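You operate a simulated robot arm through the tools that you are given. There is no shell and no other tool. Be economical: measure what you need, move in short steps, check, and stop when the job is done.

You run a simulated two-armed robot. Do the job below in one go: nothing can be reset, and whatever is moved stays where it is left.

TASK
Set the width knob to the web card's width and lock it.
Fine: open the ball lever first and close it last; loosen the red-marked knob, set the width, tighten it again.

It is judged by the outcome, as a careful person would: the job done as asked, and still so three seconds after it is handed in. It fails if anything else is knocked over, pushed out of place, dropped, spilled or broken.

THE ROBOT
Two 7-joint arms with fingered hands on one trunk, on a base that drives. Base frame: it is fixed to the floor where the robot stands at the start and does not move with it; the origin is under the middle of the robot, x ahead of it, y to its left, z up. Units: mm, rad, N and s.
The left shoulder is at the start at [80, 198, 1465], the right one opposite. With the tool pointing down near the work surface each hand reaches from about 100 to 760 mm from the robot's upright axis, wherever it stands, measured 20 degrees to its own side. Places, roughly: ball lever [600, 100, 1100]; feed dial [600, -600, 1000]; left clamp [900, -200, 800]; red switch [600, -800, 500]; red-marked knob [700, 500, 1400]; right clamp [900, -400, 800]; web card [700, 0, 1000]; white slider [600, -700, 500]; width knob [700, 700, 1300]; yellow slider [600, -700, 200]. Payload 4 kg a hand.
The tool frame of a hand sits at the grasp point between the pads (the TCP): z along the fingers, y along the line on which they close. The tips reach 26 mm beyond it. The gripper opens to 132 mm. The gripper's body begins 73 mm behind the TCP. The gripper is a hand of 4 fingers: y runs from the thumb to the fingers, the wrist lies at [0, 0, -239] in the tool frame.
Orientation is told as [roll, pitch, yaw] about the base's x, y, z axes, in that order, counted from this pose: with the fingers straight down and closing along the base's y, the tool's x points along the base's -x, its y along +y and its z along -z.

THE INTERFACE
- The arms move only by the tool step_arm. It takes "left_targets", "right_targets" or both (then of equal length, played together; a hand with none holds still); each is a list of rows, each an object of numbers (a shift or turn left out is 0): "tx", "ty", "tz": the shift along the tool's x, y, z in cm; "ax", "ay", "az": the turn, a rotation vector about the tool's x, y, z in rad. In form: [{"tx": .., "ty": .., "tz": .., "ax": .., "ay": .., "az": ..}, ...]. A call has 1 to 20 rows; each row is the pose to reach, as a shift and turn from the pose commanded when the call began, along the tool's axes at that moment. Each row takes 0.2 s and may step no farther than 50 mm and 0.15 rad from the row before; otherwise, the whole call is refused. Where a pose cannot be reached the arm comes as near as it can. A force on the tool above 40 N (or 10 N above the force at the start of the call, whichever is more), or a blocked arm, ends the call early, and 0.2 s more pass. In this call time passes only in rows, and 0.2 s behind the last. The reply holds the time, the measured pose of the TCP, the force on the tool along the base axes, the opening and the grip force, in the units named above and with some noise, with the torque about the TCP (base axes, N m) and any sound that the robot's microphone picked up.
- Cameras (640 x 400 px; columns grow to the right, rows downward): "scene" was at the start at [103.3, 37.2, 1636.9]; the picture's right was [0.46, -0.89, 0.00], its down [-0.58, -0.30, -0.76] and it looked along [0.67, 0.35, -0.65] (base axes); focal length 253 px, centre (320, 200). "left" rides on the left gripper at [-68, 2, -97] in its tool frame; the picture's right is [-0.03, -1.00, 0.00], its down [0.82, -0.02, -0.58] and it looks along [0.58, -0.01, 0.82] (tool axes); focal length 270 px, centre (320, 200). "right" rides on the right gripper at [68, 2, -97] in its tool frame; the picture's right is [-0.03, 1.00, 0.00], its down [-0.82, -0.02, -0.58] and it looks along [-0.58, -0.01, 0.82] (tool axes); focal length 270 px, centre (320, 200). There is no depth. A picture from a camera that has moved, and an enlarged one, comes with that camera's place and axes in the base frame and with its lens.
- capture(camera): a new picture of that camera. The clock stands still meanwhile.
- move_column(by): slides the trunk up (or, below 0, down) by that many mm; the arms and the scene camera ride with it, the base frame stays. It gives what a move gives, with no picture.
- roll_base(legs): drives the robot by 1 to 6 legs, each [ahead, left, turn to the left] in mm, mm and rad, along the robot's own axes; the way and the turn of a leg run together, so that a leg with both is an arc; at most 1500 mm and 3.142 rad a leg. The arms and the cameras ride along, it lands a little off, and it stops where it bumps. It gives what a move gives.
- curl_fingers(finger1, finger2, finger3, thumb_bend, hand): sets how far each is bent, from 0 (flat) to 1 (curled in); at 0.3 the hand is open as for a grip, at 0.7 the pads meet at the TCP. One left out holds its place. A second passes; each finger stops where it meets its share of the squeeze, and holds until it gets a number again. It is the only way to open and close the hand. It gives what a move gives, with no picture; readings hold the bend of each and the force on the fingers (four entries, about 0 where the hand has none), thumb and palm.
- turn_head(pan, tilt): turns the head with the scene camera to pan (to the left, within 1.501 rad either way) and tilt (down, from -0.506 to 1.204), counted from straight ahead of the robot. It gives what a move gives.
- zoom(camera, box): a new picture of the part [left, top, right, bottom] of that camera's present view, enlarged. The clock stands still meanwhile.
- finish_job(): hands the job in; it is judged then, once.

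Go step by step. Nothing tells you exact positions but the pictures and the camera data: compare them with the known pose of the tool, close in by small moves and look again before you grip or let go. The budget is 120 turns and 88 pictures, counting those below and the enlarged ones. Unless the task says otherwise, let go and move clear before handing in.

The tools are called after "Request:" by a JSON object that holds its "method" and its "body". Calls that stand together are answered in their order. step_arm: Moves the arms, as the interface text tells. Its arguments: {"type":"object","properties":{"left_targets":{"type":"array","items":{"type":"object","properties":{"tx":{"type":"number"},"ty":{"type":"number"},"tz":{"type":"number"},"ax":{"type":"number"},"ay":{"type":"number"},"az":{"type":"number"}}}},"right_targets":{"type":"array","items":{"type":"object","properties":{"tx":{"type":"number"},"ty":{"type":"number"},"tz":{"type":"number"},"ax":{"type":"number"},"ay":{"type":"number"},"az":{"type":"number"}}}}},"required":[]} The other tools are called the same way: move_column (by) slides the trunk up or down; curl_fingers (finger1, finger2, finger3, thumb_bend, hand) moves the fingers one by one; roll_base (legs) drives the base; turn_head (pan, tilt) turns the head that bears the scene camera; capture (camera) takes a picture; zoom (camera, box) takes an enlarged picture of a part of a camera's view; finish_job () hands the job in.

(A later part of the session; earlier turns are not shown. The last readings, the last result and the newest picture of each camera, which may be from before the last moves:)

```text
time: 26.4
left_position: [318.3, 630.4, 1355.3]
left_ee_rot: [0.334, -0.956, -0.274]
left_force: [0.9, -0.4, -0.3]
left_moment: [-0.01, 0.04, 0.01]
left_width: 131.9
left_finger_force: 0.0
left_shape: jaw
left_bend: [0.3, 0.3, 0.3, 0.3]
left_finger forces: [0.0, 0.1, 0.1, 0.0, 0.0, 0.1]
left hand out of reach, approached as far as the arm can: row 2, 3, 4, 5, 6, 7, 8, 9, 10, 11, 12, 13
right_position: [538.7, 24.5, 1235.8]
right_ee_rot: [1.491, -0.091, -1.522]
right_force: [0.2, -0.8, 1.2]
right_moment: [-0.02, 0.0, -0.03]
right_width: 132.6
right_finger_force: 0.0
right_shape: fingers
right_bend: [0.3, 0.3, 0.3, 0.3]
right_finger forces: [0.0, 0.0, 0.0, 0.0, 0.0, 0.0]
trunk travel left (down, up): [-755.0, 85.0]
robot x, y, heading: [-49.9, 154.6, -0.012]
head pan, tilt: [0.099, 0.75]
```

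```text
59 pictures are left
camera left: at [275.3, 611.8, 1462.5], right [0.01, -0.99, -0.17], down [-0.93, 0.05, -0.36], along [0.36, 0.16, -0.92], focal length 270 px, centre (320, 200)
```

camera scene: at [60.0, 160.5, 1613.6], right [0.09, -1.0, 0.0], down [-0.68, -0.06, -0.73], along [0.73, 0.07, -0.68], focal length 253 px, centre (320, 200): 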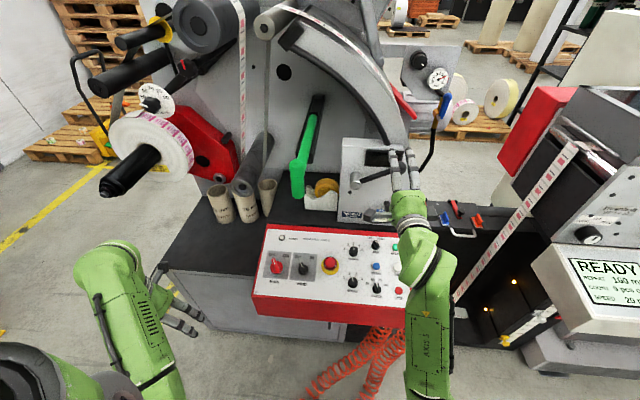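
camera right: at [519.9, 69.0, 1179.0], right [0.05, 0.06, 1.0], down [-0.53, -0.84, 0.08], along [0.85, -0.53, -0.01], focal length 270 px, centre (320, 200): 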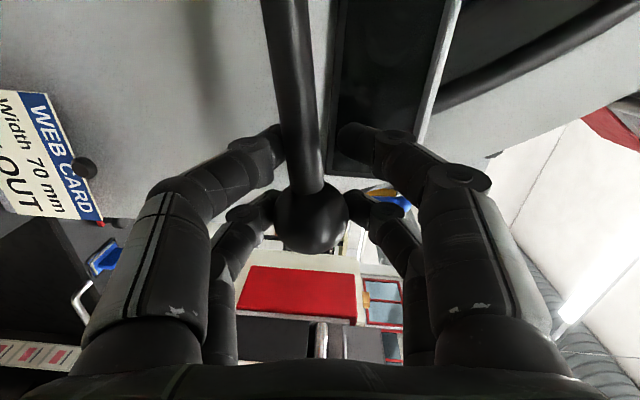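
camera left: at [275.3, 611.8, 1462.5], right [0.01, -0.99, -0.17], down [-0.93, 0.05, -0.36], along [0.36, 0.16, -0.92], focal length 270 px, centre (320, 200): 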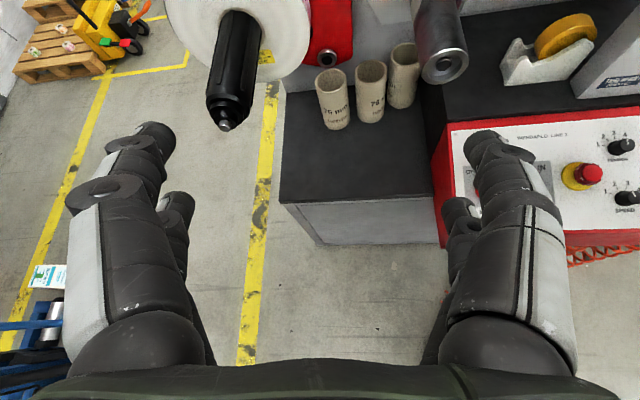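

The arm was too folded for that pose, so it only pitched partly. I'll extend further forward, where levelling the hand should be reachable.

Request:
{"method": "step_arm", "body": {"left_targets": [{"tx": -2.5, "ty": -0.4, "tz": 2.3, "ay": -0.1}, {"tx": -5, "ty": -0.8, "tz": 4.6, "ay": -0.2}, {"tx": -7.5, "ty": -1.2, "tz": 6.9, "ay": -0.3}, {"tx": -10, "ty": -1.6, "tz": 9.2, "ay": -0.4}, {"tx": -12.5, "ty": -2, "tz": 11.5, "ay": -0.5}, {"tx": -15.2, "ty": -2.4, "tz": 13.9, "ay": -0.6}]}}

Request:
{"method": "capture", "body": {"camera": "left"}}

```text
time: 27.8
left_position: [362.1, 691.3, 1423.6]
left_ee_rot: [0.704, -0.937, -0.622]
left_force: [-0.2, 1.4, -1.0]
left_moment: [-0.03, -0.05, -0.02]
left_width: 132.0
left_finger_force: 0.1
left_shape: jaw
left_bend: [0.3, 0.3, 0.3, 0.3]
left_finger forces: [0.0, 0.0, 0.1, 0.1, 0.0, 0.0]
left hand out of reach, approached as far as the arm can: row 1, 2, 3, 4, 5, 6
right_position: [538.4, 23.7, 1233.7]
right_ee_rot: [1.489, -0.09, -1.521]
right_force: [-0.7, -0.5, -0.4]
right_moment: [-0.02, 0.05, -0.02]
right_width: 132.9
right_finger_force: 0.1
right_shape: fingers
right_bend: [0.3, 0.3, 0.3, 0.3]
right_finger forces: [0.0, 0.0, 0.0, 0.0, 0.0, 0.0]
trunk travel left (down, up): [-755.0, 85.0]
robot x, y, heading: [-51.3, 155.3, -0.009]
head pan, tilt: [0.099, 0.75]
```

```text
58 pictures are left
camera left: at [309.5, 653.4, 1521.9], right [-0.01, -0.93, -0.36], down [-0.9, 0.17, -0.4], along [0.44, 0.32, -0.84], focal length 270 px, centre (320, 200)
```

left: 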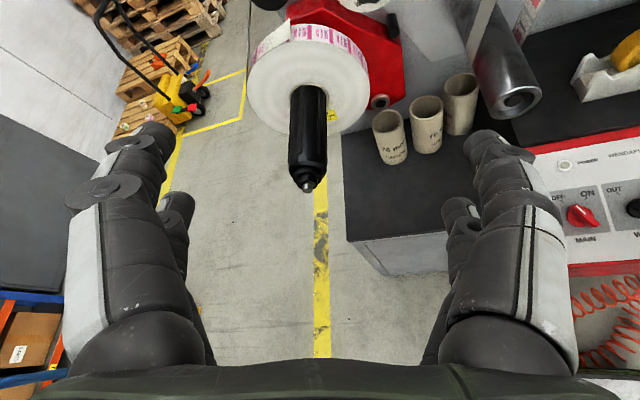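

The left hand still can't level this close to the shoulder height. I'll raise the trunk 80 mm and back off 80 mm so the arm can stretch out more, then level it.

Request:
{"method": "move_column", "body": {"by": 80}}

Request:
{"method": "roll_base", "body": {"legs": [[-80, 0, 0]]}}

Request:
{"method": "step_arm", "body": {"left_targets": [{"tx": -1.1, "ty": -1.0, "tz": 3.9, "ax": 0.013, "ay": -0.083, "az": -0.061}, {"tx": -2.3, "ty": -2.0, "tz": 7.9, "ax": 0.027, "ay": -0.167, "az": -0.122}, {"tx": -3.4, "ty": -3.1, "tz": 11.8, "ax": 0.04, "ay": -0.25, "az": -0.183}, {"tx": -4.5, "ty": -4.1, "tz": 15.8, "ax": 0.053, "ay": -0.333, "az": -0.244}, {"tx": -5.7, "ty": -5.2, "tz": 19.7, "ax": 0.067, "ay": -0.417, "az": -0.305}, {"tx": -6.8, "ty": -6.2, "tz": 23.7, "ax": 0.08, "ay": -0.5, "az": -0.366}]}}

Request:
{"method": "capture", "body": {"camera": "left"}}

```text
time: 29.0
left_position: [362.6, 689.8, 1504.8]
left_ee_rot: [0.703, -0.938, -0.621]
left_force: [0.4, -0.1, -0.2]
left_moment: [0.0, -0.02, -0.03]
left_width: 132.0
left_finger_force: 0.2
left_shape: jaw
left_bend: [0.3, 0.3, 0.3, 0.3]
left_finger forces: [0.0, 0.0, 0.1, 0.1, 0.0, 0.0]
right_position: [538.6, 22.5, 1314.7]
right_ee_rot: [1.49, -0.09, -1.521]
right_force: [-0.9, 0.7, -0.3]
right_moment: [0.02, 0.02, -0.02]
right_width: 132.5
right_finger_force: 0.1
right_shape: fingers
right_bend: [0.3, 0.3, 0.3, 0.3]
right_finger forces: [0.1, 0.0, 0.0, 0.0, 0.1, 0.1]
trunk travel left (down, up): [-835.0, 5.0]
robot x, y, heading: [-50.3, 156.4, -0.008]
head pan, tilt: [0.099, 0.75]
```

```text
time: 30.1
left_position: [298.3, 690.5, 1498.3]
left_ee_rot: [0.687, -0.929, -0.611]
left_force: [0.9, 0.0, -1.3]
left_moment: [-0.02, 0.01, 0.02]
left_width: 131.9
left_finger_force: 0.0
left_shape: jaw
left_bend: [0.3, 0.3, 0.3, 0.3]
left_finger forces: [0.0, 0.1, 0.1, 0.2, 0.0, 0.0]
right_position: [472.2, 23.8, 1307.2]
right_ee_rot: [1.479, -0.089, -1.522]
right_force: [0.2, -0.2, -0.9]
right_moment: [0.0, -0.02, 0.0]
right_width: 132.4
right_finger_force: 0.1
right_shape: fingers
right_bend: [0.3, 0.3, 0.3, 0.3]
right_finger forces: [0.0, 0.0, 0.0, 0.0, 0.0, 0.0]
trunk travel left (down, up): [-835.0, 5.0]
robot x, y, heading: [-128.9, 155.8, -0.008]
head pan, tilt: [0.099, 0.75]
```

```text
time: 31.4
left_position: [285.7, 690.8, 1503.0]
left_ee_rot: [0.698, -0.936, -0.621]
left_force: [0.0, -0.4, 0.1]
left_moment: [-0.03, 0.01, 0.01]
left_width: 132.0
left_finger_force: 0.1
left_shape: jaw
left_bend: [0.3, 0.3, 0.3, 0.3]
left_finger forces: [0.0, 0.1, 0.0, 0.0, 0.1, 0.1]
left hand out of reach, approached as far as the arm can: row 1, 2, 3, 4, 5, 6
right_position: [461.7, 24.3, 1313.8]
right_ee_rot: [1.487, -0.089, -1.523]
right_force: [0.3, 0.0, -0.3]
right_moment: [0.03, 0.02, 0.01]
right_width: 132.6
right_finger_force: 0.1
right_shape: fingers
right_bend: [0.3, 0.3, 0.3, 0.3]
right_finger forces: [0.0, 0.0, 0.1, 0.1, 0.0, 0.0]
trunk travel left (down, up): [-835.0, 5.0]
robot x, y, heading: [-124.0, 153.9, -0.004]
head pan, tilt: [0.099, 0.75]
```

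```text
57 pictures are left
camera left: at [233.4, 653.3, 1601.4], right [-0.01, -0.93, -0.36], down [-0.9, 0.17, -0.4], along [0.43, 0.32, -0.84], focal length 270 px, centre (320, 200)
```

left: 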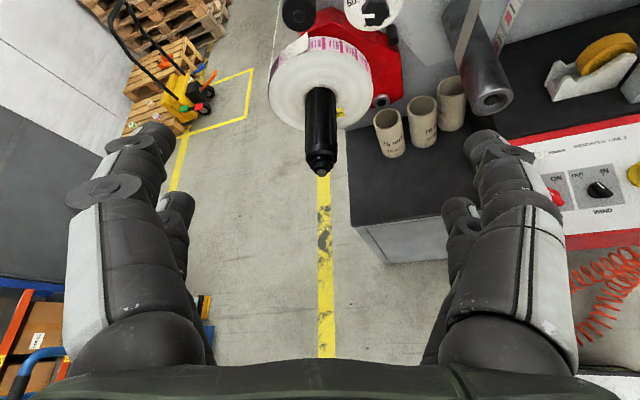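

The arm is stuck in a folded configuration. I'll bring the hand down and inward first, where levelling worked for the right hand, then extend and raise.

Request:
{"method": "step_arm", "body": {"left_targets": [{"tx": 2.1, "ty": -3.5, "tz": 1.5, "ax": 0.02, "ay": 0.007, "az": -0.036}, {"tx": 4.2, "ty": -7, "tz": 3, "ax": 0.04, "ay": 0.014, "az": -0.072}, {"tx": 6.2, "ty": -10.5, "tz": 4.6, "ax": 0.06, "ay": 0.021, "az": -0.108}, {"tx": 8.3, "ty": -14, "tz": 6.1, "ax": 0.08, "ay": 0.028, "az": -0.144}, {"tx": 10.4, "ty": -17.4, "tz": 7.6, "ax": 0.1, "ay": 0.036, "az": -0.18}, {"tx": 12.5, "ty": -20.9, "tz": 9.1, "ax": 0.12, "ay": 0.043, "az": -0.216}, {"tx": 14.5, "ty": -24.4, "tz": 10.7, "ax": 0.14, "ay": 0.05, "az": -0.252}, {"tx": 16.6, "ty": -27.9, "tz": 12.2, "ax": 0.16, "ay": 0.058, "az": -0.288}, {"tx": 18.7, "ty": -31.4, "tz": 13.7, "ax": 0.178, "ay": 0.065, "az": -0.324}]}}

```text
time: 33.5
left_position: [211.5, 539.2, 1236.5]
left_ee_rot: [0.063, -0.924, -0.065]
left_force: [0.1, 0.0, 0.5]
left_moment: [0.01, -0.01, 0.0]
left_width: 131.8
left_finger_force: 0.2
left_shape: jaw
left_bend: [0.3, 0.3, 0.3, 0.3]
left_finger forces: [0.0, 0.1, 0.0, 0.0, 0.0, 0.0]
left hand out of reach, approached as far as the arm can: row 2, 3, 4, 5, 6, 7, 8, 9
right_position: [461.3, 21.4, 1313.5]
right_ee_rot: [1.489, -0.087, -1.521]
right_force: [-0.1, 0.1, -0.2]
right_moment: [0.01, 0.04, 0.0]
right_width: 132.3
right_finger_force: 0.1
right_shape: fingers
right_bend: [0.3, 0.3, 0.3, 0.3]
right_finger forces: [0.2, 0.0, 0.1, 0.1, 0.1, 0.0]
trunk travel left (down, up): [-835.0, 5.0]
robot x, y, heading: [-129.0, 156.2, -0.005]
head pan, tilt: [0.099, 0.75]
```

It followed partly and is untwisted now. I'll continue forward and down.

Request:
{"method": "step_arm", "body": {"left_targets": [{"tx": -0.5, "ty": -1.5, "tz": 3.3}, {"tx": -1, "ty": -3, "tz": 6.6}, {"tx": -1.6, "ty": -4.5, "tz": 10}, {"tx": -2.2, "ty": -5.9, "tz": 13.2}]}}

```text
time: 34.5
left_position: [210.2, 541.8, 1236.7]
left_ee_rot: [0.06, -0.925, -0.061]
left_force: [-0.3, -0.4, -1.0]
left_moment: [-0.02, -0.04, 0.0]
left_width: 132.0
left_finger_force: 0.1
left_shape: jaw
left_bend: [0.3, 0.3, 0.3, 0.3]
left_finger forces: [0.0, 0.1, 0.1, 0.0, 0.0, 0.0]
left hand out of reach, approached as far as the arm can: row 1, 2, 3, 4
right_position: [458.2, 23.6, 1313.9]
right_ee_rot: [1.49, -0.088, -1.52]
right_force: [-0.5, 0.4, 0.8]
right_moment: [0.01, 0.0, 0.0]
right_width: 132.8
right_finger_force: 0.0
right_shape: fingers
right_bend: [0.3, 0.3, 0.3, 0.3]
right_finger forces: [0.1, 0.0, 0.0, 0.0, 0.1, 0.0]
trunk travel left (down, up): [-835.0, 5.0]
robot x, y, heading: [-128.2, 156.0, -0.007]
head pan, tilt: [0.099, 0.75]
```

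The left wrist seems to hit a limit when pitching this way; the left hand is mounted half a turn from the right one. I'll pitch it back and turn it about its own axis, to mirror the right hand.

Request:
{"method": "step_arm", "body": {"left_targets": [{"tz": 1, "ay": 0.14}, {"tz": 2, "ay": 0.28}, {"tz": 3, "ay": 0.42}, {"tz": 4, "ay": 0.56}, {"tz": 5, "ay": 0.7}]}}

Request:
{"method": "step_arm", "body": {"left_targets": [{"az": 0.15}, {"az": 0.3}, {"az": 0.45}, {"az": 0.6}, {"az": 0.75}, {"az": 0.9}, {"az": 1.05}, {"az": 1.2}, {"az": 1.35}, {"az": 1.5}, {"az": 1.57}]}}

```text
time: 35.7
left_position: [223.0, 580.1, 1168.2]
left_ee_rot: [0.037, -0.253, 0.127]
left_force: [0.3, 0.5, 0.8]
left_moment: [-0.02, -0.01, -0.04]
left_width: 132.1
left_finger_force: 0.0
left_shape: jaw
left_bend: [0.3, 0.3, 0.3, 0.3]
left_finger forces: [0.0, 0.0, 0.0, 0.0, 0.1, 0.1]
left hand out of reach, approached as far as the arm can: row 4, 5
right_position: [461.5, 25.8, 1311.0]
right_ee_rot: [1.489, -0.091, -1.521]
right_force: [0.6, 0.2, -1.0]
right_moment: [-0.01, 0.02, 0.01]
right_width: 132.6
right_finger_force: 0.0
right_shape: fingers
right_bend: [0.3, 0.3, 0.3, 0.3]
right_finger forces: [0.1, 0.1, 0.0, 0.1, 0.1, 0.0]
trunk travel left (down, up): [-835.0, 5.0]
robot x, y, heading: [-128.3, 152.9, 0.001]
head pan, tilt: [0.099, 0.75]
stopped in row 5 (left hand): the arm was blocked; the commanded pose is now the measured one
```

```text
time: 38.1
left_position: [222.0, 578.4, 1172.2]
left_ee_rot: [0.253, 0.036, -1.436]
left_force: [0.2, -0.2, 0.3]
left_moment: [0.02, -0.03, -0.01]
left_width: 132.1
left_finger_force: 0.1
left_shape: jaw
left_bend: [0.3, 0.3, 0.3, 0.3]
left_finger forces: [0.0, 0.0, 0.0, 0.0, 0.0, 0.0]
right_position: [458.8, 23.4, 1314.7]
right_ee_rot: [1.493, -0.089, -1.521]
right_force: [0.0, -0.6, 0.1]
right_moment: [0.0, 0.01, 0.03]
right_width: 132.4
right_finger_force: 0.1
right_shape: fingers
right_bend: [0.3, 0.3, 0.3, 0.3]
right_finger forces: [0.0, 0.0, 0.0, 0.0, 0.1, 0.0]
trunk travel left (down, up): [-835.0, 5.0]
robot x, y, heading: [-127.3, 154.4, -0.005]
head pan, tilt: [0.099, 0.75]
```

The turn worked. Now I'll pitch it forward about tool x while extending.

Request:
{"method": "step_arm", "body": {"left_targets": [{"tx": -1.1, "ty": 2, "tz": -0.4, "ax": -0.147}, {"tx": -2.2, "ty": 4, "tz": -0.8, "ax": -0.294}, {"tx": -3.4, "ty": 6.1, "tz": -1.1, "ax": -0.44}, {"tx": -4.5, "ty": 8.1, "tz": -1.5, "ax": -0.587}, {"tx": -5.6, "ty": 10.2, "tz": -1.9, "ax": -0.733}, {"tx": -6.8, "ty": 12.2, "tz": -2.2, "ax": -0.88}, {"tx": -7.9, "ty": 14.2, "tz": -2.6, "ax": -1.027}, {"tx": -9, "ty": 16.3, "tz": -3, "ax": -1.173}, {"tx": -10.2, "ty": 18.3, "tz": -3.4, "ax": -1.32}]}}

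Request:
{"method": "capture", "body": {"camera": "left"}}

```text
time: 40.1
left_position: [465.6, 442.2, 1276.3]
left_ee_rot: [1.522, 0.033, -1.397]
left_force: [0.7, -0.2, 0.0]
left_moment: [0.01, 0.0, -0.01]
left_width: 132.0
left_finger_force: 0.1
left_shape: jaw
left_bend: [0.3, 0.3, 0.3, 0.3]
left_finger forces: [0.0, 0.0, 0.0, 0.1, 0.0, 0.1]
left hand out of reach, approached as far as the arm can: row 6, 7, 8, 9
right_position: [463.0, 24.1, 1313.1]
right_ee_rot: [1.488, -0.087, -1.522]
right_force: [0.4, 0.2, -0.1]
right_moment: [0.01, -0.02, -0.01]
right_width: 132.5
right_finger_force: 0.1
right_shape: fingers
right_bend: [0.3, 0.3, 0.3, 0.3]
right_finger forces: [0.1, 0.0, 0.0, 0.0, 0.1, 0.0]
trunk travel left (down, up): [-835.0, 5.0]
robot x, y, heading: [-130.8, 157.4, -0.006]
head pan, tilt: [0.099, 0.75]
```

```text
56 pictures are left
camera left: at [382.2, 358.4, 1279.4], right [-0.05, 0.0, -1.0], down [-0.71, 0.7, 0.04], along [0.7, 0.71, -0.04], focal length 270 px, centre (320, 200)
```

left: 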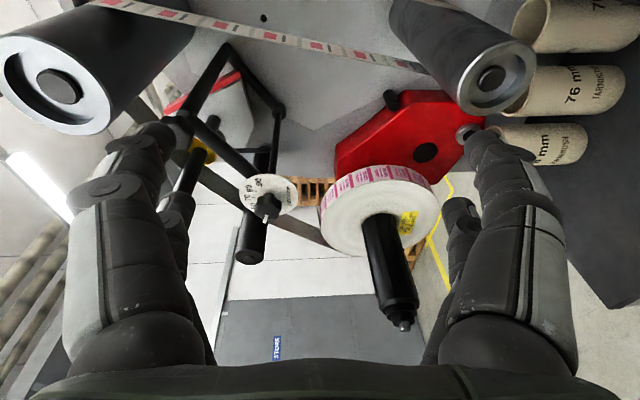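

The left hand now points forward and its camera sees the dial. Triangulating puts the width knob's front near (681, 667, 1345), and the spindle well clear at (547, 838, 1127). Next I look with the head at the red-marked knob.

Request:
{"method": "turn_head", "body": {"pan": 0.55, "tilt": 0.3}}

Request:
{"method": "capture", "body": {"camera": "scene"}}

Request:
{"method": "zoom", "body": {"camera": "scene", "box": [250, 130, 400, 240]}}

Request:
{"method": "zoom", "body": {"camera": "left", "box": [160, 60, 340, 280]}}

```text
time: 41.0
left_position: [463.0, 442.7, 1279.3]
left_ee_rot: [1.523, 0.036, -1.398]
left_force: [-0.5, -0.6, -1.1]
left_moment: [0.01, 0.01, -0.01]
left_width: 131.9
left_finger_force: 0.1
left_shape: jaw
left_bend: [0.3, 0.3, 0.3, 0.3]
left_finger forces: [0.0, 0.0, 0.1, 0.0, 0.1, 0.0]
right_position: [459.4, 23.7, 1313.2]
right_ee_rot: [1.489, -0.09, -1.52]
right_force: [-0.1, 0.4, 0.1]
right_moment: [0.02, 0.01, -0.02]
right_width: 132.6
right_finger_force: 0.1
right_shape: fingers
right_bend: [0.3, 0.3, 0.3, 0.3]
right_finger forces: [0.0, 0.0, 0.0, 0.1, 0.0, 0.0]
trunk travel left (down, up): [-835.0, 5.0]
robot x, y, heading: [-129.5, 158.3, -0.007]
head pan, tilt: [0.55, 0.3]
```

```text
55 pictures are left
camera scene: at [-19.4, 201.9, 1733.8], right [0.52, -0.86, 0.0], down [-0.25, -0.15, -0.95], along [0.82, 0.49, -0.3], focal length 253 px, centre (320, 200)
```

scene: 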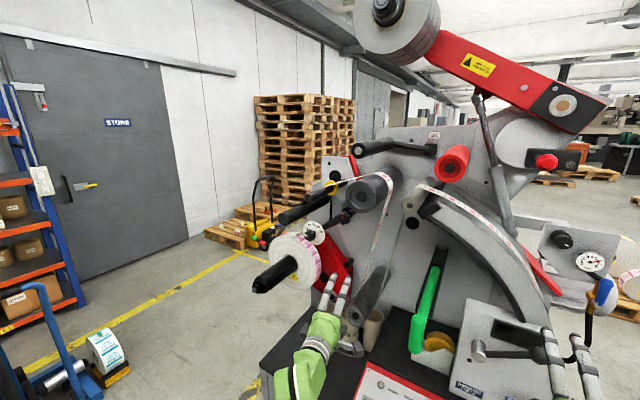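

```text
3.64 times, centred on (325, 185) of scene
camera zoom: at [-19.4, 201.9, 1733.8], right [0.52, -0.86, 0.0], down [-0.25, -0.15, -0.95], along [0.82, 0.49, -0.3], focal length 919 px, centre (302, 254)
```

zoom: 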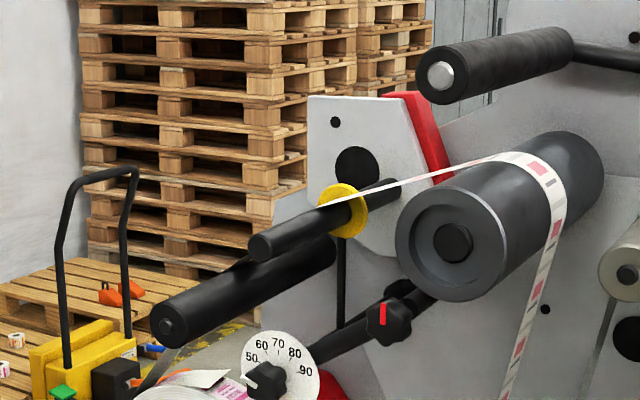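

```text
1.82 times, centred on (250, 170) of left
camera zoom: at [379.8, 358.6, 1282.4], right [-0.05, 0.0, -1.0], down [-0.71, 0.7, 0.04], along [0.7, 0.71, -0.03], focal length 491 px, centre (447, 254)
```

zoom: 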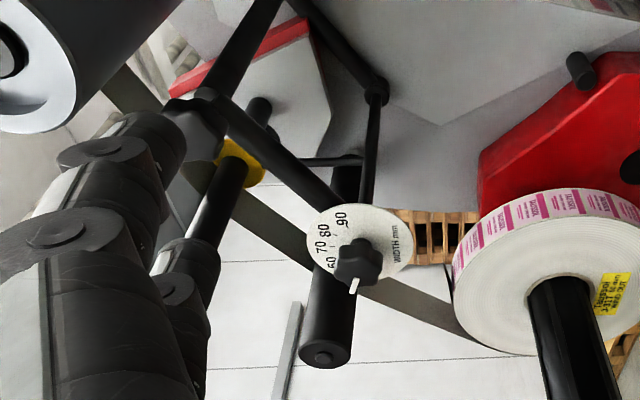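

The red-marked knob is at about (664, 521, 1438), with the big roller's end up and to its right, so I need a narrow hand there. I'll straighten the left hand and bring it in front of that knob.

Request:
{"method": "step_arm", "body": {"left_targets": [{"tx": 1.2, "ty": 3.3, "tz": 2.4, "ay": -0.035, "ax": -0.01}, {"tx": 2.4, "ty": 6.6, "tz": 4.8, "ay": -0.07, "ax": -0.02}, {"tx": 3.5, "ty": 10, "tz": 7.2, "ay": -0.105, "ax": -0.03}, {"tx": 4.7, "ty": 13.3, "tz": 9.6, "ay": -0.14, "ax": -0.04}, {"tx": 5.9, "ty": 16.6, "tz": 12, "ay": -0.175, "ax": -0.05}]}}

Request:
{"method": "capture", "body": {"camera": "left"}}

```text
time: 42.2
left_position: [562.0, 448.8, 1467.3]
left_ee_rot: [1.534, 0.034, -1.515]
left_force: [0.5, 0.9, 0.8]
left_moment: [0.0, -0.01, -0.03]
left_width: 132.0
left_finger_force: 0.0
left_shape: jaw
left_bend: [0.3, 0.3, 0.3, 0.3]
left_finger forces: [0.1, 0.1, 0.1, 0.0, 0.1, 0.0]
left hand out of reach, approached as far as the arm can: row 1, 2, 3, 4, 5
right_position: [459.6, 24.2, 1313.4]
right_ee_rot: [1.49, -0.089, -1.521]
right_force: [-0.4, 0.4, -0.8]
right_moment: [-0.03, -0.02, -0.01]
right_width: 132.6
right_finger_force: 0.1
right_shape: fingers
right_bend: [0.3, 0.3, 0.3, 0.3]
right_finger forces: [0.0, 0.0, 0.0, 0.0, 0.0, 0.0]
trunk travel left (down, up): [-835.0, 5.0]
robot x, y, heading: [-127.1, 154.4, -0.006]
head pan, tilt: [0.55, 0.3]
```

```text
52 pictures are left
camera left: at [468.0, 375.7, 1469.1], right [-0.04, 0.01, -1.0], down [-0.62, 0.78, 0.03], along [0.78, 0.62, -0.03], focal length 270 px, centre (320, 200)
```

left: 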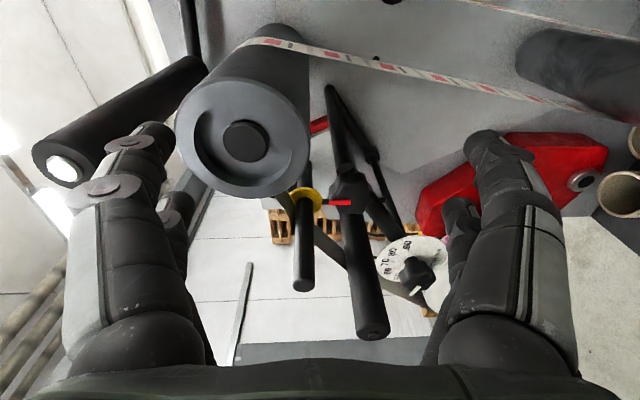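

The view confirms the red knob at about (664, 522, 1436). I'll shift the base 72 mm left, lower the trunk 30 mm and narrow the fingers.

Request:
{"method": "roll_base", "body": {"legs": [[0, 72, 0]]}}

Request:
{"method": "move_column", "body": {"by": -30}}

Request:
{"method": "curl_fingers", "body": {"hand": "left", "finger1": 0.48, "finger2": 0.48, "finger3": 0.48, "thumb_bend": 0.48}}

Request:
{"method": "capture", "body": {"camera": "left"}}

Request:
{"method": "capture", "body": {"camera": "scene"}}

```text
time: 43.2
left_position: [560.6, 503.8, 1471.8]
left_ee_rot: [1.537, 0.043, -1.517]
left_force: [0.1, -0.9, -0.2]
left_moment: [0.04, 0.01, 0.07]
left_width: 132.3
left_finger_force: 0.0
left_shape: jaw
left_bend: [0.3, 0.3, 0.3, 0.3]
left_finger forces: [0.0, 0.0, 0.0, 0.1, 0.1, 0.0]
right_position: [460.1, 80.8, 1313.2]
right_ee_rot: [1.49, -0.078, -1.522]
right_force: [0.3, -0.4, 1.5]
right_moment: [-0.01, 0.01, 0.06]
right_width: 132.8
right_finger_force: 0.0
right_shape: fingers
right_bend: [0.3, 0.3, 0.3, 0.3]
right_finger forces: [0.1, 0.0, 0.0, 0.2, 0.0, 0.1]
trunk travel left (down, up): [-835.0, 5.0]
robot x, y, heading: [-128.6, 229.3, -0.006]
head pan, tilt: [0.55, 0.3]
```

```text
time: 43.9
left_position: [561.6, 513.5, 1439.7]
left_ee_rot: [1.537, 0.037, -1.515]
left_force: [-0.3, 0.3, -0.1]
left_moment: [0.0, 0.02, 0.03]
left_width: 132.0
left_finger_force: 0.0
left_shape: jaw
left_bend: [0.3, 0.3, 0.3, 0.3]
left_finger forces: [0.1, 0.1, 0.0, 0.0, 0.0, 0.0]
right_position: [460.8, 89.7, 1284.1]
right_ee_rot: [1.491, -0.087, -1.525]
right_force: [1.1, 0.3, 0.2]
right_moment: [0.03, 0.01, 0.01]
right_width: 132.6
right_finger_force: 0.1
right_shape: fingers
right_bend: [0.3, 0.3, 0.3, 0.3]
right_finger forces: [0.0, 0.1, 0.1, 0.1, 0.1, 0.0]
trunk travel left (down, up): [-805.0, 35.0]
robot x, y, heading: [-130.7, 227.4, -0.009]
head pan, tilt: [0.55, 0.3]
```

```text
time: 44.9
left_position: [560.9, 521.0, 1437.5]
left_ee_rot: [1.538, 0.031, -1.516]
left_force: [0.4, 0.6, -0.6]
left_moment: [0.05, 0.0, 0.0]
left_width: 73.6
left_finger_force: 0.1
left_shape: fingers
left_bend: [0.48, 0.48, 0.48, 0.48]
left_finger forces: [0.1, 0.0, 0.1, 0.0, 0.0, 0.0]
right_position: [459.1, 94.8, 1285.2]
right_ee_rot: [1.489, -0.091, -1.521]
right_force: [-0.4, -0.4, -0.2]
right_moment: [0.01, 0.01, -0.03]
right_width: 132.4
right_finger_force: 0.0
right_shape: fingers
right_bend: [0.3, 0.3, 0.3, 0.3]
right_finger forces: [0.1, 0.0, 0.1, 0.0, 0.1, 0.1]
trunk travel left (down, up): [-805.0, 35.0]
robot x, y, heading: [-128.2, 227.9, -0.008]
head pan, tilt: [0.55, 0.3]
```

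```text
51 pictures are left
camera left: at [467.4, 447.3, 1439.3], right [-0.04, 0.0, -1.0], down [-0.62, 0.78, 0.03], along [0.78, 0.62, -0.02], focal length 270 px, centre (320, 200)
```

left: 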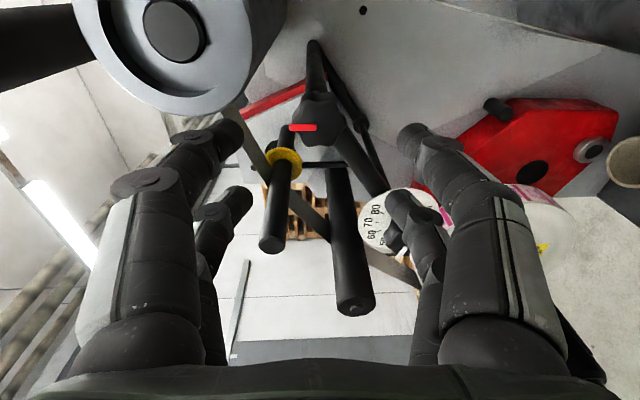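

```text
50 pictures are left
camera scene: at [-20.0, 274.8, 1703.9], right [0.52, -0.86, 0.0], down [-0.25, -0.15, -0.96], along [0.82, 0.49, -0.3], focal length 253 px, centre (320, 200)
```

scene: 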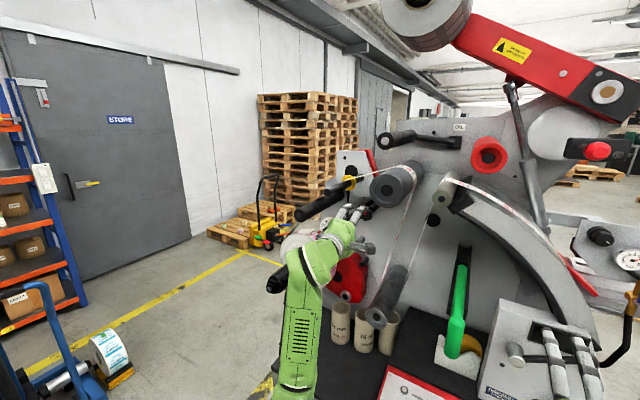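

The knob is straight ahead of the hand, and the nearby rods and roller should clear the narrowed fingers. I'll advance in two stages.

Request:
{"method": "step_arm", "body": {"left_targets": [{"tz": 1.5}, {"tz": 3}, {"tz": 4.5}, {"tz": 6}]}}

Request:
{"method": "capture", "body": {"camera": "left"}}

Request:
{"method": "zoom", "body": {"camera": "scene", "box": [290, 130, 430, 240]}}

```text
time: 45.9
left_position: [611.6, 509.8, 1446.9]
left_ee_rot: [1.535, 0.035, -1.513]
left_force: [-0.3, 1.0, 0.0]
left_moment: [-0.01, 0.07, -0.01]
left_width: 73.2
left_finger_force: 0.0
left_shape: fingers
left_bend: [0.48, 0.48, 0.48, 0.48]
left_finger forces: [0.0, 0.1, 0.0, 0.0, 0.0, 0.0]
left hand out of reach, approached as far as the arm can: row 2, 3, 4
right_position: [459.7, 93.3, 1284.3]
right_ee_rot: [1.49, -0.088, -1.522]
right_force: [-0.6, 0.3, -0.3]
right_moment: [0.0, 0.01, 0.04]
right_width: 132.7
right_finger_force: 0.1
right_shape: fingers
right_bend: [0.3, 0.3, 0.3, 0.3]
right_finger forces: [0.0, 0.0, 0.1, 0.0, 0.1, 0.0]
trunk travel left (down, up): [-805.0, 35.0]
robot x, y, heading: [-125.0, 224.4, -0.006]
head pan, tilt: [0.55, 0.3]
```

```text
49 pictures are left
camera left: at [517.7, 436.3, 1446.7], right [-0.04, 0.01, -1.0], down [-0.62, 0.78, 0.03], along [0.78, 0.63, -0.02], focal length 270 px, centre (320, 200)
```

left: 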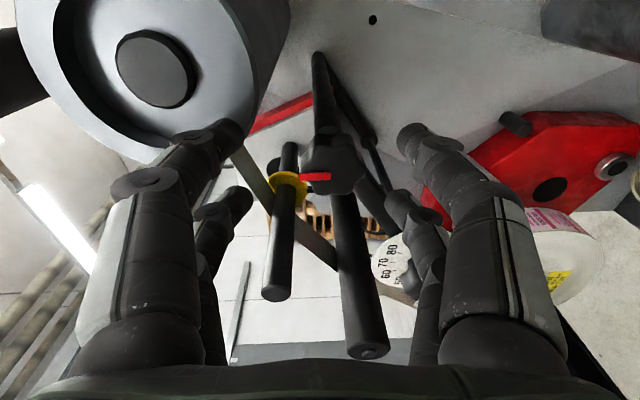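

```text
3.64 times, centred on (360, 185) of scene
camera zoom: at [-19.4, 272.2, 1703.9], right [0.52, -0.86, 0.0], down [-0.25, -0.15, -0.96], along [0.82, 0.49, -0.3], focal length 919 px, centre (174, 254)
```

zoom: 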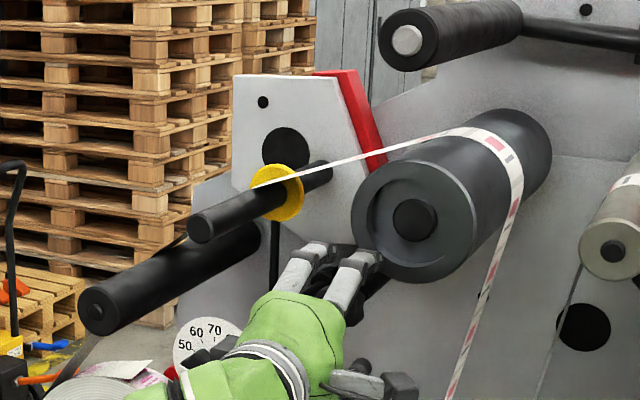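

The arm is near full stretch, so I'll use the base and trunk for the rest: 12 mm down, 16 mm left, then 25 mm forward and look again.

Request:
{"method": "move_column", "body": {"by": -12}}

Request:
{"method": "roll_base", "body": {"legs": [[0, 16, 0], [22, 0, 0]]}}

Request:
{"method": "capture", "body": {"camera": "left"}}

Request:
{"method": "zoom", "body": {"camera": "scene", "box": [290, 130, 430, 240]}}

```text
time: 46.5
left_position: [610.2, 510.9, 1431.0]
left_ee_rot: [1.533, 0.033, -1.51]
left_force: [0.2, -0.4, 0.3]
left_moment: [-0.03, 0.01, -0.02]
left_width: 73.1
left_finger_force: 0.2
left_shape: fingers
left_bend: [0.48, 0.48, 0.48, 0.48]
left_finger forces: [0.0, 0.0, 0.0, 0.0, 0.0, 0.0]
right_position: [459.7, 93.7, 1271.8]
right_ee_rot: [1.488, -0.089, -1.521]
right_force: [0.3, -0.9, -0.3]
right_moment: [0.01, 0.02, 0.0]
right_width: 132.5
right_finger_force: 0.1
right_shape: fingers
right_bend: [0.3, 0.3, 0.3, 0.3]
right_finger forces: [0.0, 0.0, 0.0, 0.1, 0.0, 0.0]
trunk travel left (down, up): [-793.0, 47.0]
robot x, y, heading: [-128.0, 230.7, -0.009]
head pan, tilt: [0.55, 0.3]
```

```text
time: 47.7
left_position: [626.5, 530.3, 1436.9]
left_ee_rot: [1.54, 0.029, -1.511]
left_force: [-1.0, -0.5, 0.4]
left_moment: [-0.01, 0.0, -0.03]
left_width: 72.4
left_finger_force: 0.1
left_shape: fingers
left_bend: [0.48, 0.48, 0.48, 0.48]
left_finger forces: [0.0, 0.0, 0.0, 0.1, 0.0, 0.0]
right_position: [475.1, 112.1, 1277.2]
right_ee_rot: [1.494, -0.094, -1.525]
right_force: [0.1, 1.3, 0.7]
right_moment: [0.04, 0.0, -0.02]
right_width: 132.6
right_finger_force: 0.1
right_shape: fingers
right_bend: [0.3, 0.3, 0.3, 0.3]
right_finger forces: [0.0, 0.0, 0.0, 0.0, 0.1, 0.0]
trunk travel left (down, up): [-793.0, 47.0]
robot x, y, heading: [-107.2, 243.3, -0.009]
head pan, tilt: [0.55, 0.3]
```

```text
47 pictures are left
camera left: at [532.8, 456.3, 1437.6], right [-0.03, 0.0, -1.0], down [-0.62, 0.78, 0.02], along [0.78, 0.63, -0.02], focal length 270 px, centre (320, 200)
```

left: 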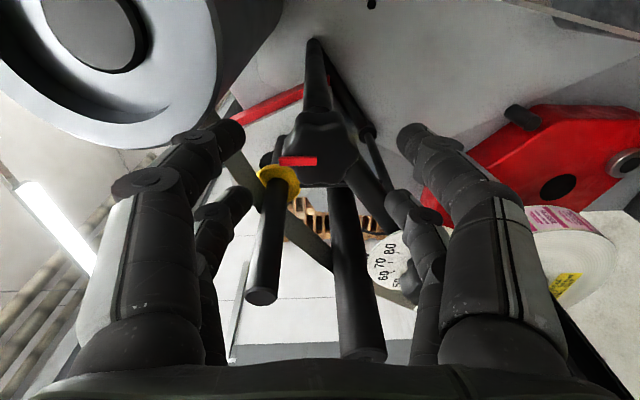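

```text
3.64 times, centred on (360, 185) of scene
camera zoom: at [-5.4, 293.0, 1692.4], right [0.52, -0.86, 0.0], down [-0.25, -0.16, -0.96], along [0.82, 0.49, -0.29], focal length 919 px, centre (174, 254)
```

zoom: 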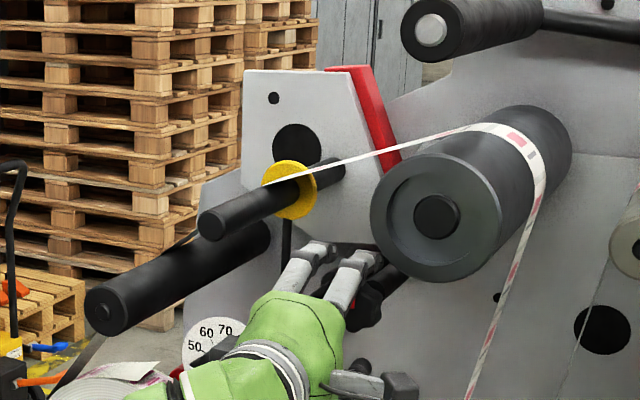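

The knob is centred between the fingers. I'll drive forward 22 mm more and close gently on it.

Request:
{"method": "roll_base", "body": {"legs": [[24, 0, 0]]}}

Request:
{"method": "capture", "body": {"camera": "left"}}

```text
time: 48.5
left_position: [649.4, 529.5, 1436.5]
left_ee_rot: [1.538, 0.031, -1.51]
left_force: [0.5, 4.7, -3.4]
left_moment: [-0.12, 0.07, 0.01]
left_width: 66.0
left_finger_force: 2.4
left_shape: fingers
left_bend: [0.5, 0.48, 0.48, 0.48]
left_finger forces: [5.8, 0.0, 0.1, 0.0, 0.0, 0.0]
right_position: [498.7, 111.3, 1275.9]
right_ee_rot: [1.495, -0.091, -1.525]
right_force: [-0.3, 0.3, 0.4]
right_moment: [-0.02, 0.0, -0.03]
right_width: 132.3
right_finger_force: 0.1
right_shape: fingers
right_bend: [0.3, 0.3, 0.3, 0.3]
right_finger forces: [0.0, 0.0, 0.0, 0.0, 0.0, 0.0]
trunk travel left (down, up): [-793.0, 47.0]
robot x, y, heading: [-82.4, 239.9, -0.005]
head pan, tilt: [0.55, 0.3]
```

```text
45 pictures are left
camera left: at [555.9, 454.8, 1437.4], right [-0.03, 0.0, -1.0], down [-0.63, 0.78, 0.02], along [0.78, 0.63, -0.02], focal length 270 px, centre (320, 200)
```

left: 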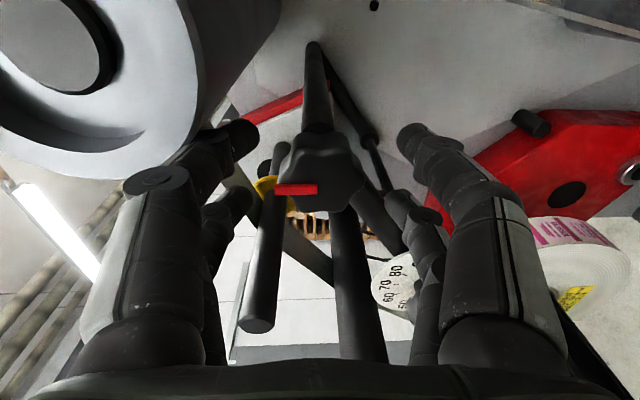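

Finger 1 just touches the big roller. I'll back off a little and roll the hand so its fingers move to the left, away from the roller.

Request:
{"method": "roll_base", "body": {"legs": [[-20, 0, 0]]}}

Request:
{"method": "step_arm", "body": {"left_targets": [{"az": -0.14}, {"az": -0.28}, {"az": -0.42}, {"az": -0.56}]}}

Request:
{"method": "capture", "body": {"camera": "left"}}

```text
time: 49.3
left_position: [639.8, 529.9, 1431.0]
left_ee_rot: [1.527, 0.034, -1.508]
left_force: [0.0, -0.1, -0.9]
left_moment: [-0.01, -0.02, 0.02]
left_width: 72.4
left_finger_force: 0.0
left_shape: fingers
left_bend: [0.48, 0.48, 0.48, 0.48]
left_finger forces: [0.0, 0.0, 0.0, 0.0, 0.0, 0.1]
right_position: [487.8, 110.6, 1270.7]
right_ee_rot: [1.487, -0.089, -1.521]
right_force: [0.3, -1.6, -0.2]
right_moment: [-0.01, -0.06, 0.05]
right_width: 132.5
right_finger_force: 0.0
right_shape: fingers
right_bend: [0.3, 0.3, 0.3, 0.3]
right_finger forces: [0.1, 0.0, 0.0, 0.0, 0.1, 0.1]
trunk travel left (down, up): [-793.0, 47.0]
robot x, y, heading: [-103.9, 241.6, -0.006]
head pan, tilt: [0.55, 0.3]
```

```text
time: 50.3
left_position: [630.0, 533.1, 1435.3]
left_ee_rot: [1.521, -0.342, -1.496]
left_force: [0.9, -0.2, -0.4]
left_moment: [-0.02, -0.02, 0.01]
left_width: 72.2
left_finger_force: 0.1
left_shape: fingers
left_bend: [0.48, 0.48, 0.48, 0.48]
left_finger forces: [0.0, 0.0, 0.0, 0.1, 0.0, 0.0]
left hand out of reach, approached as far as the arm can: row 3, 4
right_position: [484.2, 110.9, 1272.7]
right_ee_rot: [1.491, -0.09, -1.522]
right_force: [-0.3, -0.4, -0.6]
right_moment: [0.03, 0.0, -0.02]
right_width: 132.5
right_finger_force: 0.0
right_shape: fingers
right_bend: [0.3, 0.3, 0.3, 0.3]
right_finger forces: [0.0, 0.1, 0.1, 0.1, 0.1, 0.0]
trunk travel left (down, up): [-793.0, 47.0]
robot x, y, heading: [-103.8, 243.7, -0.007]
head pan, tilt: [0.55, 0.3]
```

```text
44 pictures are left
camera left: at [537.2, 464.3, 1463.4], right [-0.02, -0.36, -0.93], down [-0.63, 0.73, -0.27], along [0.77, 0.59, -0.24], focal length 270 px, centre (320, 200)
```

left: 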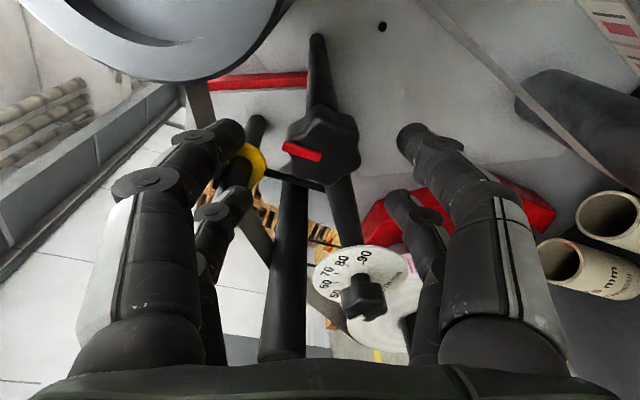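

The roll limit in that direction is about -0.35 rad, so for a loosening (counter-clockwise) stroke I should start from the other side. I'll roll the hand back through to about +1.2 rad while clear of the roller.

Request:
{"method": "step_arm", "body": {"left_targets": [{"tz": -0.5, "az": 0.143}, {"tz": -1, "az": 0.286}, {"tz": -1, "az": 0.429}, {"tz": -1, "az": 0.571}, {"tz": -1, "az": 0.714}, {"tz": -1, "az": 0.857}, {"tz": -1, "az": 1.0}, {"tz": -1, "az": 1.143}, {"tz": -1, "az": 1.286}, {"tz": -1, "az": 1.429}, {"tz": -1, "az": 1.571}]}}

Request:
{"method": "capture", "body": {"camera": "left"}}

```text
time: 52.7
left_position: [621.0, 532.6, 1436.5]
left_ee_rot: [1.429, 1.231, -1.645]
left_force: [0.3, -0.9, 0.2]
left_moment: [-0.03, 0.0, 0.03]
left_width: 72.2
left_finger_force: 0.0
left_shape: fingers
left_bend: [0.48, 0.48, 0.48, 0.48]
left_finger forces: [0.1, 0.1, 0.0, 0.0, 0.1, 0.0]
right_position: [485.6, 110.2, 1271.8]
right_ee_rot: [1.489, -0.088, -1.521]
right_force: [0.3, 0.3, 0.7]
right_moment: [0.0, 0.02, 0.01]
right_width: 132.8
right_finger_force: 0.0
right_shape: fingers
right_bend: [0.3, 0.3, 0.3, 0.3]
right_finger forces: [0.1, 0.0, 0.0, 0.0, 0.1, 0.0]
trunk travel left (down, up): [-793.0, 47.0]
robot x, y, heading: [-104.5, 243.6, -0.012]
head pan, tilt: [0.55, 0.3]
```

```text
43 pictures are left
camera left: at [522.8, 503.6, 1375.4], right [-0.07, 0.93, -0.35], down [-0.56, 0.26, 0.79], along [0.83, 0.25, 0.5], focal length 270 px, centre (320, 200)
```

left: 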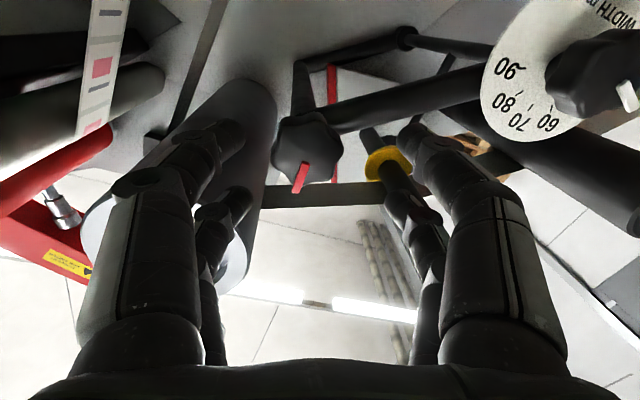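

From below the knob looks centred at about y 530, z 1436, face at x ~655. I'll roll a bit more for roller clearance, then drive forward 40 mm.

Request:
{"method": "step_arm", "body": {"left_targets": [{"az": 0.14}, {"az": 0.27}]}}

Request:
{"method": "roll_base", "body": {"legs": [[38, 0, 0]]}}

Request:
{"method": "capture", "body": {"camera": "left"}}

```text
time: 53.3
left_position: [621.9, 534.9, 1436.3]
left_ee_rot: [0.954, 1.49, -2.126]
left_force: [0.0, -0.4, 0.0]
left_moment: [0.03, -0.01, -0.01]
left_width: 72.5
left_finger_force: 0.1
left_shape: fingers
left_bend: [0.48, 0.48, 0.48, 0.48]
left_finger forces: [0.1, 0.1, 0.1, 0.1, 0.0, 0.0]
right_position: [484.6, 111.2, 1271.6]
right_ee_rot: [1.491, -0.089, -1.523]
right_force: [-0.1, -0.2, 0.6]
right_moment: [0.02, 0.0, 0.01]
right_width: 132.5
right_finger_force: 0.2
right_shape: fingers
right_bend: [0.3, 0.3, 0.3, 0.3]
right_finger forces: [0.1, 0.0, 0.2, 0.0, 0.1, 0.0]
trunk travel left (down, up): [-793.0, 47.0]
robot x, y, heading: [-103.7, 242.0, -0.006]
head pan, tilt: [0.55, 0.3]
```

```text
time: 54.2
left_position: [647.6, 533.8, 1441.6]
left_ee_rot: [1.054, 1.49, -2.026]
left_force: [-0.1, -0.3, 0.0]
left_moment: [-0.02, 0.04, 0.03]
left_width: 72.8
left_finger_force: 0.1
left_shape: fingers
left_bend: [0.48, 0.48, 0.48, 0.48]
left_finger forces: [0.0, 0.1, 0.1, 0.0, 0.1, 0.0]
right_position: [512.3, 110.7, 1276.9]
right_ee_rot: [1.497, -0.09, -1.521]
right_force: [-0.8, 0.5, 0.2]
right_moment: [0.02, 0.02, -0.03]
right_width: 132.7
right_finger_force: 0.1
right_shape: fingers
right_bend: [0.3, 0.3, 0.3, 0.3]
right_finger forces: [0.1, 0.0, 0.0, 0.1, 0.0, 0.0]
trunk travel left (down, up): [-793.0, 47.0]
robot x, y, heading: [-66.9, 243.7, -0.003]
head pan, tilt: [0.55, 0.3]
```

```text
42 pictures are left
camera left: at [548.0, 522.1, 1375.6], right [-0.06, 0.99, -0.1], down [-0.55, 0.05, 0.83], along [0.83, 0.1, 0.54], focal length 270 px, centre (320, 200)
```

left: 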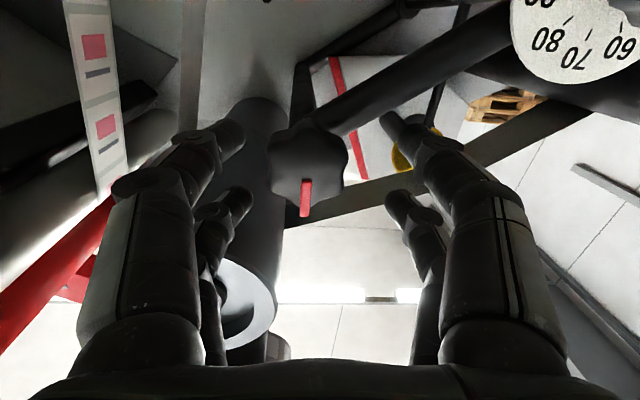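

The knob sits between finger and thumb, about 5 mm right of centre. I'll correct by 5 mm, advance a few mm and close.

Request:
{"method": "step_arm", "body": {"left_targets": [{"ty": 0.5, "tz": 0.3}]}}

Request:
{"method": "curl_fingers", "body": {"hand": "left", "finger1": 0.68, "finger2": 0.68, "finger3": 0.68, "thumb_bend": 0.68}}

Request:
{"method": "capture", "body": {"camera": "left"}}

```text
time: 54.6
left_position: [667.1, 529.9, 1433.3]
left_ee_rot: [0.927, 1.484, -2.153]
left_force: [0.5, 0.5, 0.0]
left_moment: [-0.04, 0.0, -0.03]
left_width: 72.5
left_finger_force: 0.1
left_shape: fingers
left_bend: [0.48, 0.48, 0.48, 0.48]
left_finger forces: [0.1, 0.0, 0.0, 0.0, 0.0, 0.0]
right_position: [527.5, 109.6, 1269.7]
right_ee_rot: [1.486, -0.089, -1.522]
right_force: [0.9, 0.8, -0.5]
right_moment: [-0.03, -0.04, -0.02]
right_width: 132.2
right_finger_force: 0.0
right_shape: fingers
right_bend: [0.3, 0.3, 0.3, 0.3]
right_finger forces: [0.1, 0.0, 0.0, 0.0, 0.1, 0.0]
trunk travel left (down, up): [-793.0, 47.0]
robot x, y, heading: [-66.1, 245.5, -0.007]
head pan, tilt: [0.55, 0.3]
```

```text
time: 55.6
left_position: [660.8, 529.6, 1435.4]
left_ee_rot: [0.963, 1.489, -2.12]
left_force: [5.3, -0.8, 1.9]
left_moment: [-0.02, -0.02, 0.0]
left_width: 19.0
left_finger_force: 7.0
left_shape: fingers
left_bend: [0.64, 0.64, 0.66, 0.66]
left_finger forces: [3.5, 4.1, 3.1, 0.0, 3.5, 0.0]
right_position: [523.6, 110.0, 1272.2]
right_ee_rot: [1.489, -0.089, -1.522]
right_force: [0.7, 0.1, 0.0]
right_moment: [-0.03, -0.02, -0.01]
right_width: 132.4
right_finger_force: 0.0
right_shape: fingers
right_bend: [0.3, 0.3, 0.3, 0.3]
right_finger forces: [0.0, 0.0, 0.1, 0.0, 0.0, 0.1]
trunk travel left (down, up): [-793.0, 47.0]
robot x, y, heading: [-68.7, 243.8, -0.01]
head pan, tilt: [0.55, 0.3]
```

```text
41 pictures are left
camera left: at [562.4, 517.3, 1370.8], right [-0.06, 0.99, -0.09], down [-0.54, 0.05, 0.84], along [0.84, 0.1, 0.54], focal length 270 px, centre (320, 200)
```

left: 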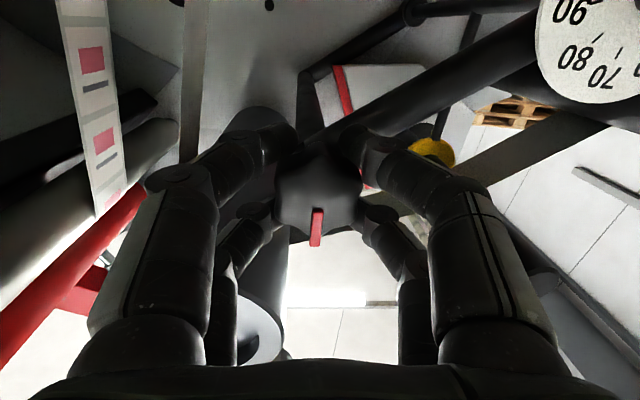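

All four digits are on the knob. I'll turn it counter-clockwise (to loosen) by 0.7 rad and look.

Request:
{"method": "step_arm", "body": {"left_targets": [{"az": -0.14}, {"az": -0.28}, {"az": -0.42}, {"az": -0.56}, {"az": -0.7}]}}

Request:
{"method": "capture", "body": {"camera": "left"}}

```text
time: 56.8
left_position: [662.9, 529.0, 1435.8]
left_ee_rot: [1.499, 0.798, -1.564]
left_force: [2.6, -0.8, -1.5]
left_moment: [0.05, 0.11, -0.04]
left_width: 18.2
left_finger_force: 6.7
left_shape: fingers
left_bend: [0.65, 0.65, 0.65, 0.66]
left_finger forces: [3.3, 2.9, 3.3, 0.0, 4.1, 0.0]
right_position: [522.6, 110.5, 1273.0]
right_ee_rot: [1.488, -0.089, -1.521]
right_force: [-1.2, -0.3, -0.9]
right_moment: [0.02, 0.01, 0.01]
right_width: 132.5
right_finger_force: 0.1
right_shape: fingers
right_bend: [0.3, 0.3, 0.3, 0.3]
right_finger forces: [0.0, 0.0, 0.1, 0.0, 0.1, 0.0]
trunk travel left (down, up): [-793.0, 47.0]
robot x, y, heading: [-66.0, 244.2, -0.003]
head pan, tilt: [0.55, 0.3]
```

```text
40 pictures are left
camera left: at [566.3, 474.4, 1390.5], right [-0.08, 0.7, -0.71], down [-0.58, 0.55, 0.6], along [0.81, 0.46, 0.36], focal length 270 px, centre (320, 200)
```

left: 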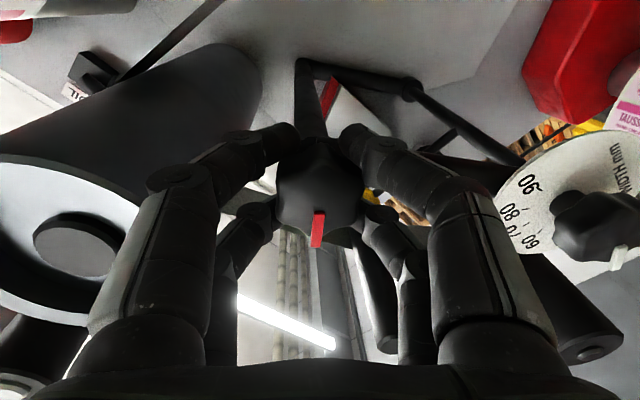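

The knob turned with the hand by 0.7 rad, with little torque. I'll continue another 0.8 rad.

Request:
{"method": "step_arm", "body": {"left_targets": [{"az": -0.14}, {"az": -0.28}, {"az": -0.42}, {"az": -0.56}, {"az": -0.7}, {"az": -0.84}, {"az": -0.95}]}}

Request:
{"method": "capture", "body": {"camera": "left"}}

```text
time: 58.4
left_position: [663.9, 530.3, 1434.2]
left_ee_rot: [1.522, -0.151, -1.506]
left_force: [5.4, -1.0, -3.2]
left_moment: [0.28, 0.12, -0.05]
left_width: 19.4
left_finger_force: 9.8
left_shape: fingers
left_bend: [0.65, 0.66, 0.66, 0.66]
left_finger forces: [6.7, 1.4, 5.9, 0.0, 5.9, 0.0]
right_position: [524.5, 109.2, 1271.3]
right_ee_rot: [1.489, -0.089, -1.521]
right_force: [0.0, -0.7, -0.2]
right_moment: [0.0, 0.01, 0.02]
right_width: 132.5
right_finger_force: 0.1
right_shape: fingers
right_bend: [0.3, 0.3, 0.3, 0.3]
right_finger forces: [0.0, 0.1, 0.1, 0.0, 0.1, 0.1]
trunk travel left (down, up): [-793.0, 47.0]
robot x, y, heading: [-64.6, 245.0, -0.003]
head pan, tilt: [0.55, 0.3]
```

```text
39 pictures are left
camera left: at [571.3, 457.2, 1450.2], right [-0.04, -0.18, -0.98], down [-0.63, 0.77, -0.11], along [0.78, 0.62, -0.14], focal length 270 px, centre (320, 200)
```

left: 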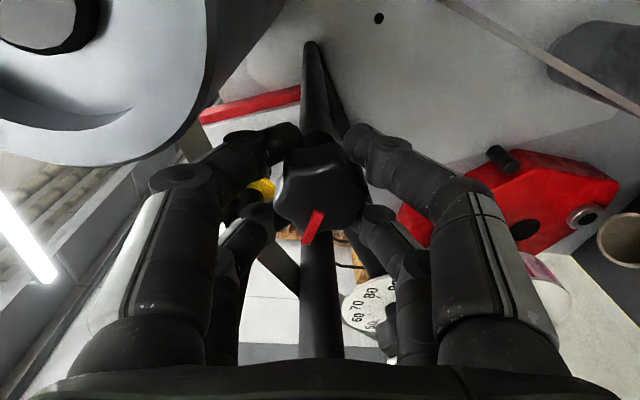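

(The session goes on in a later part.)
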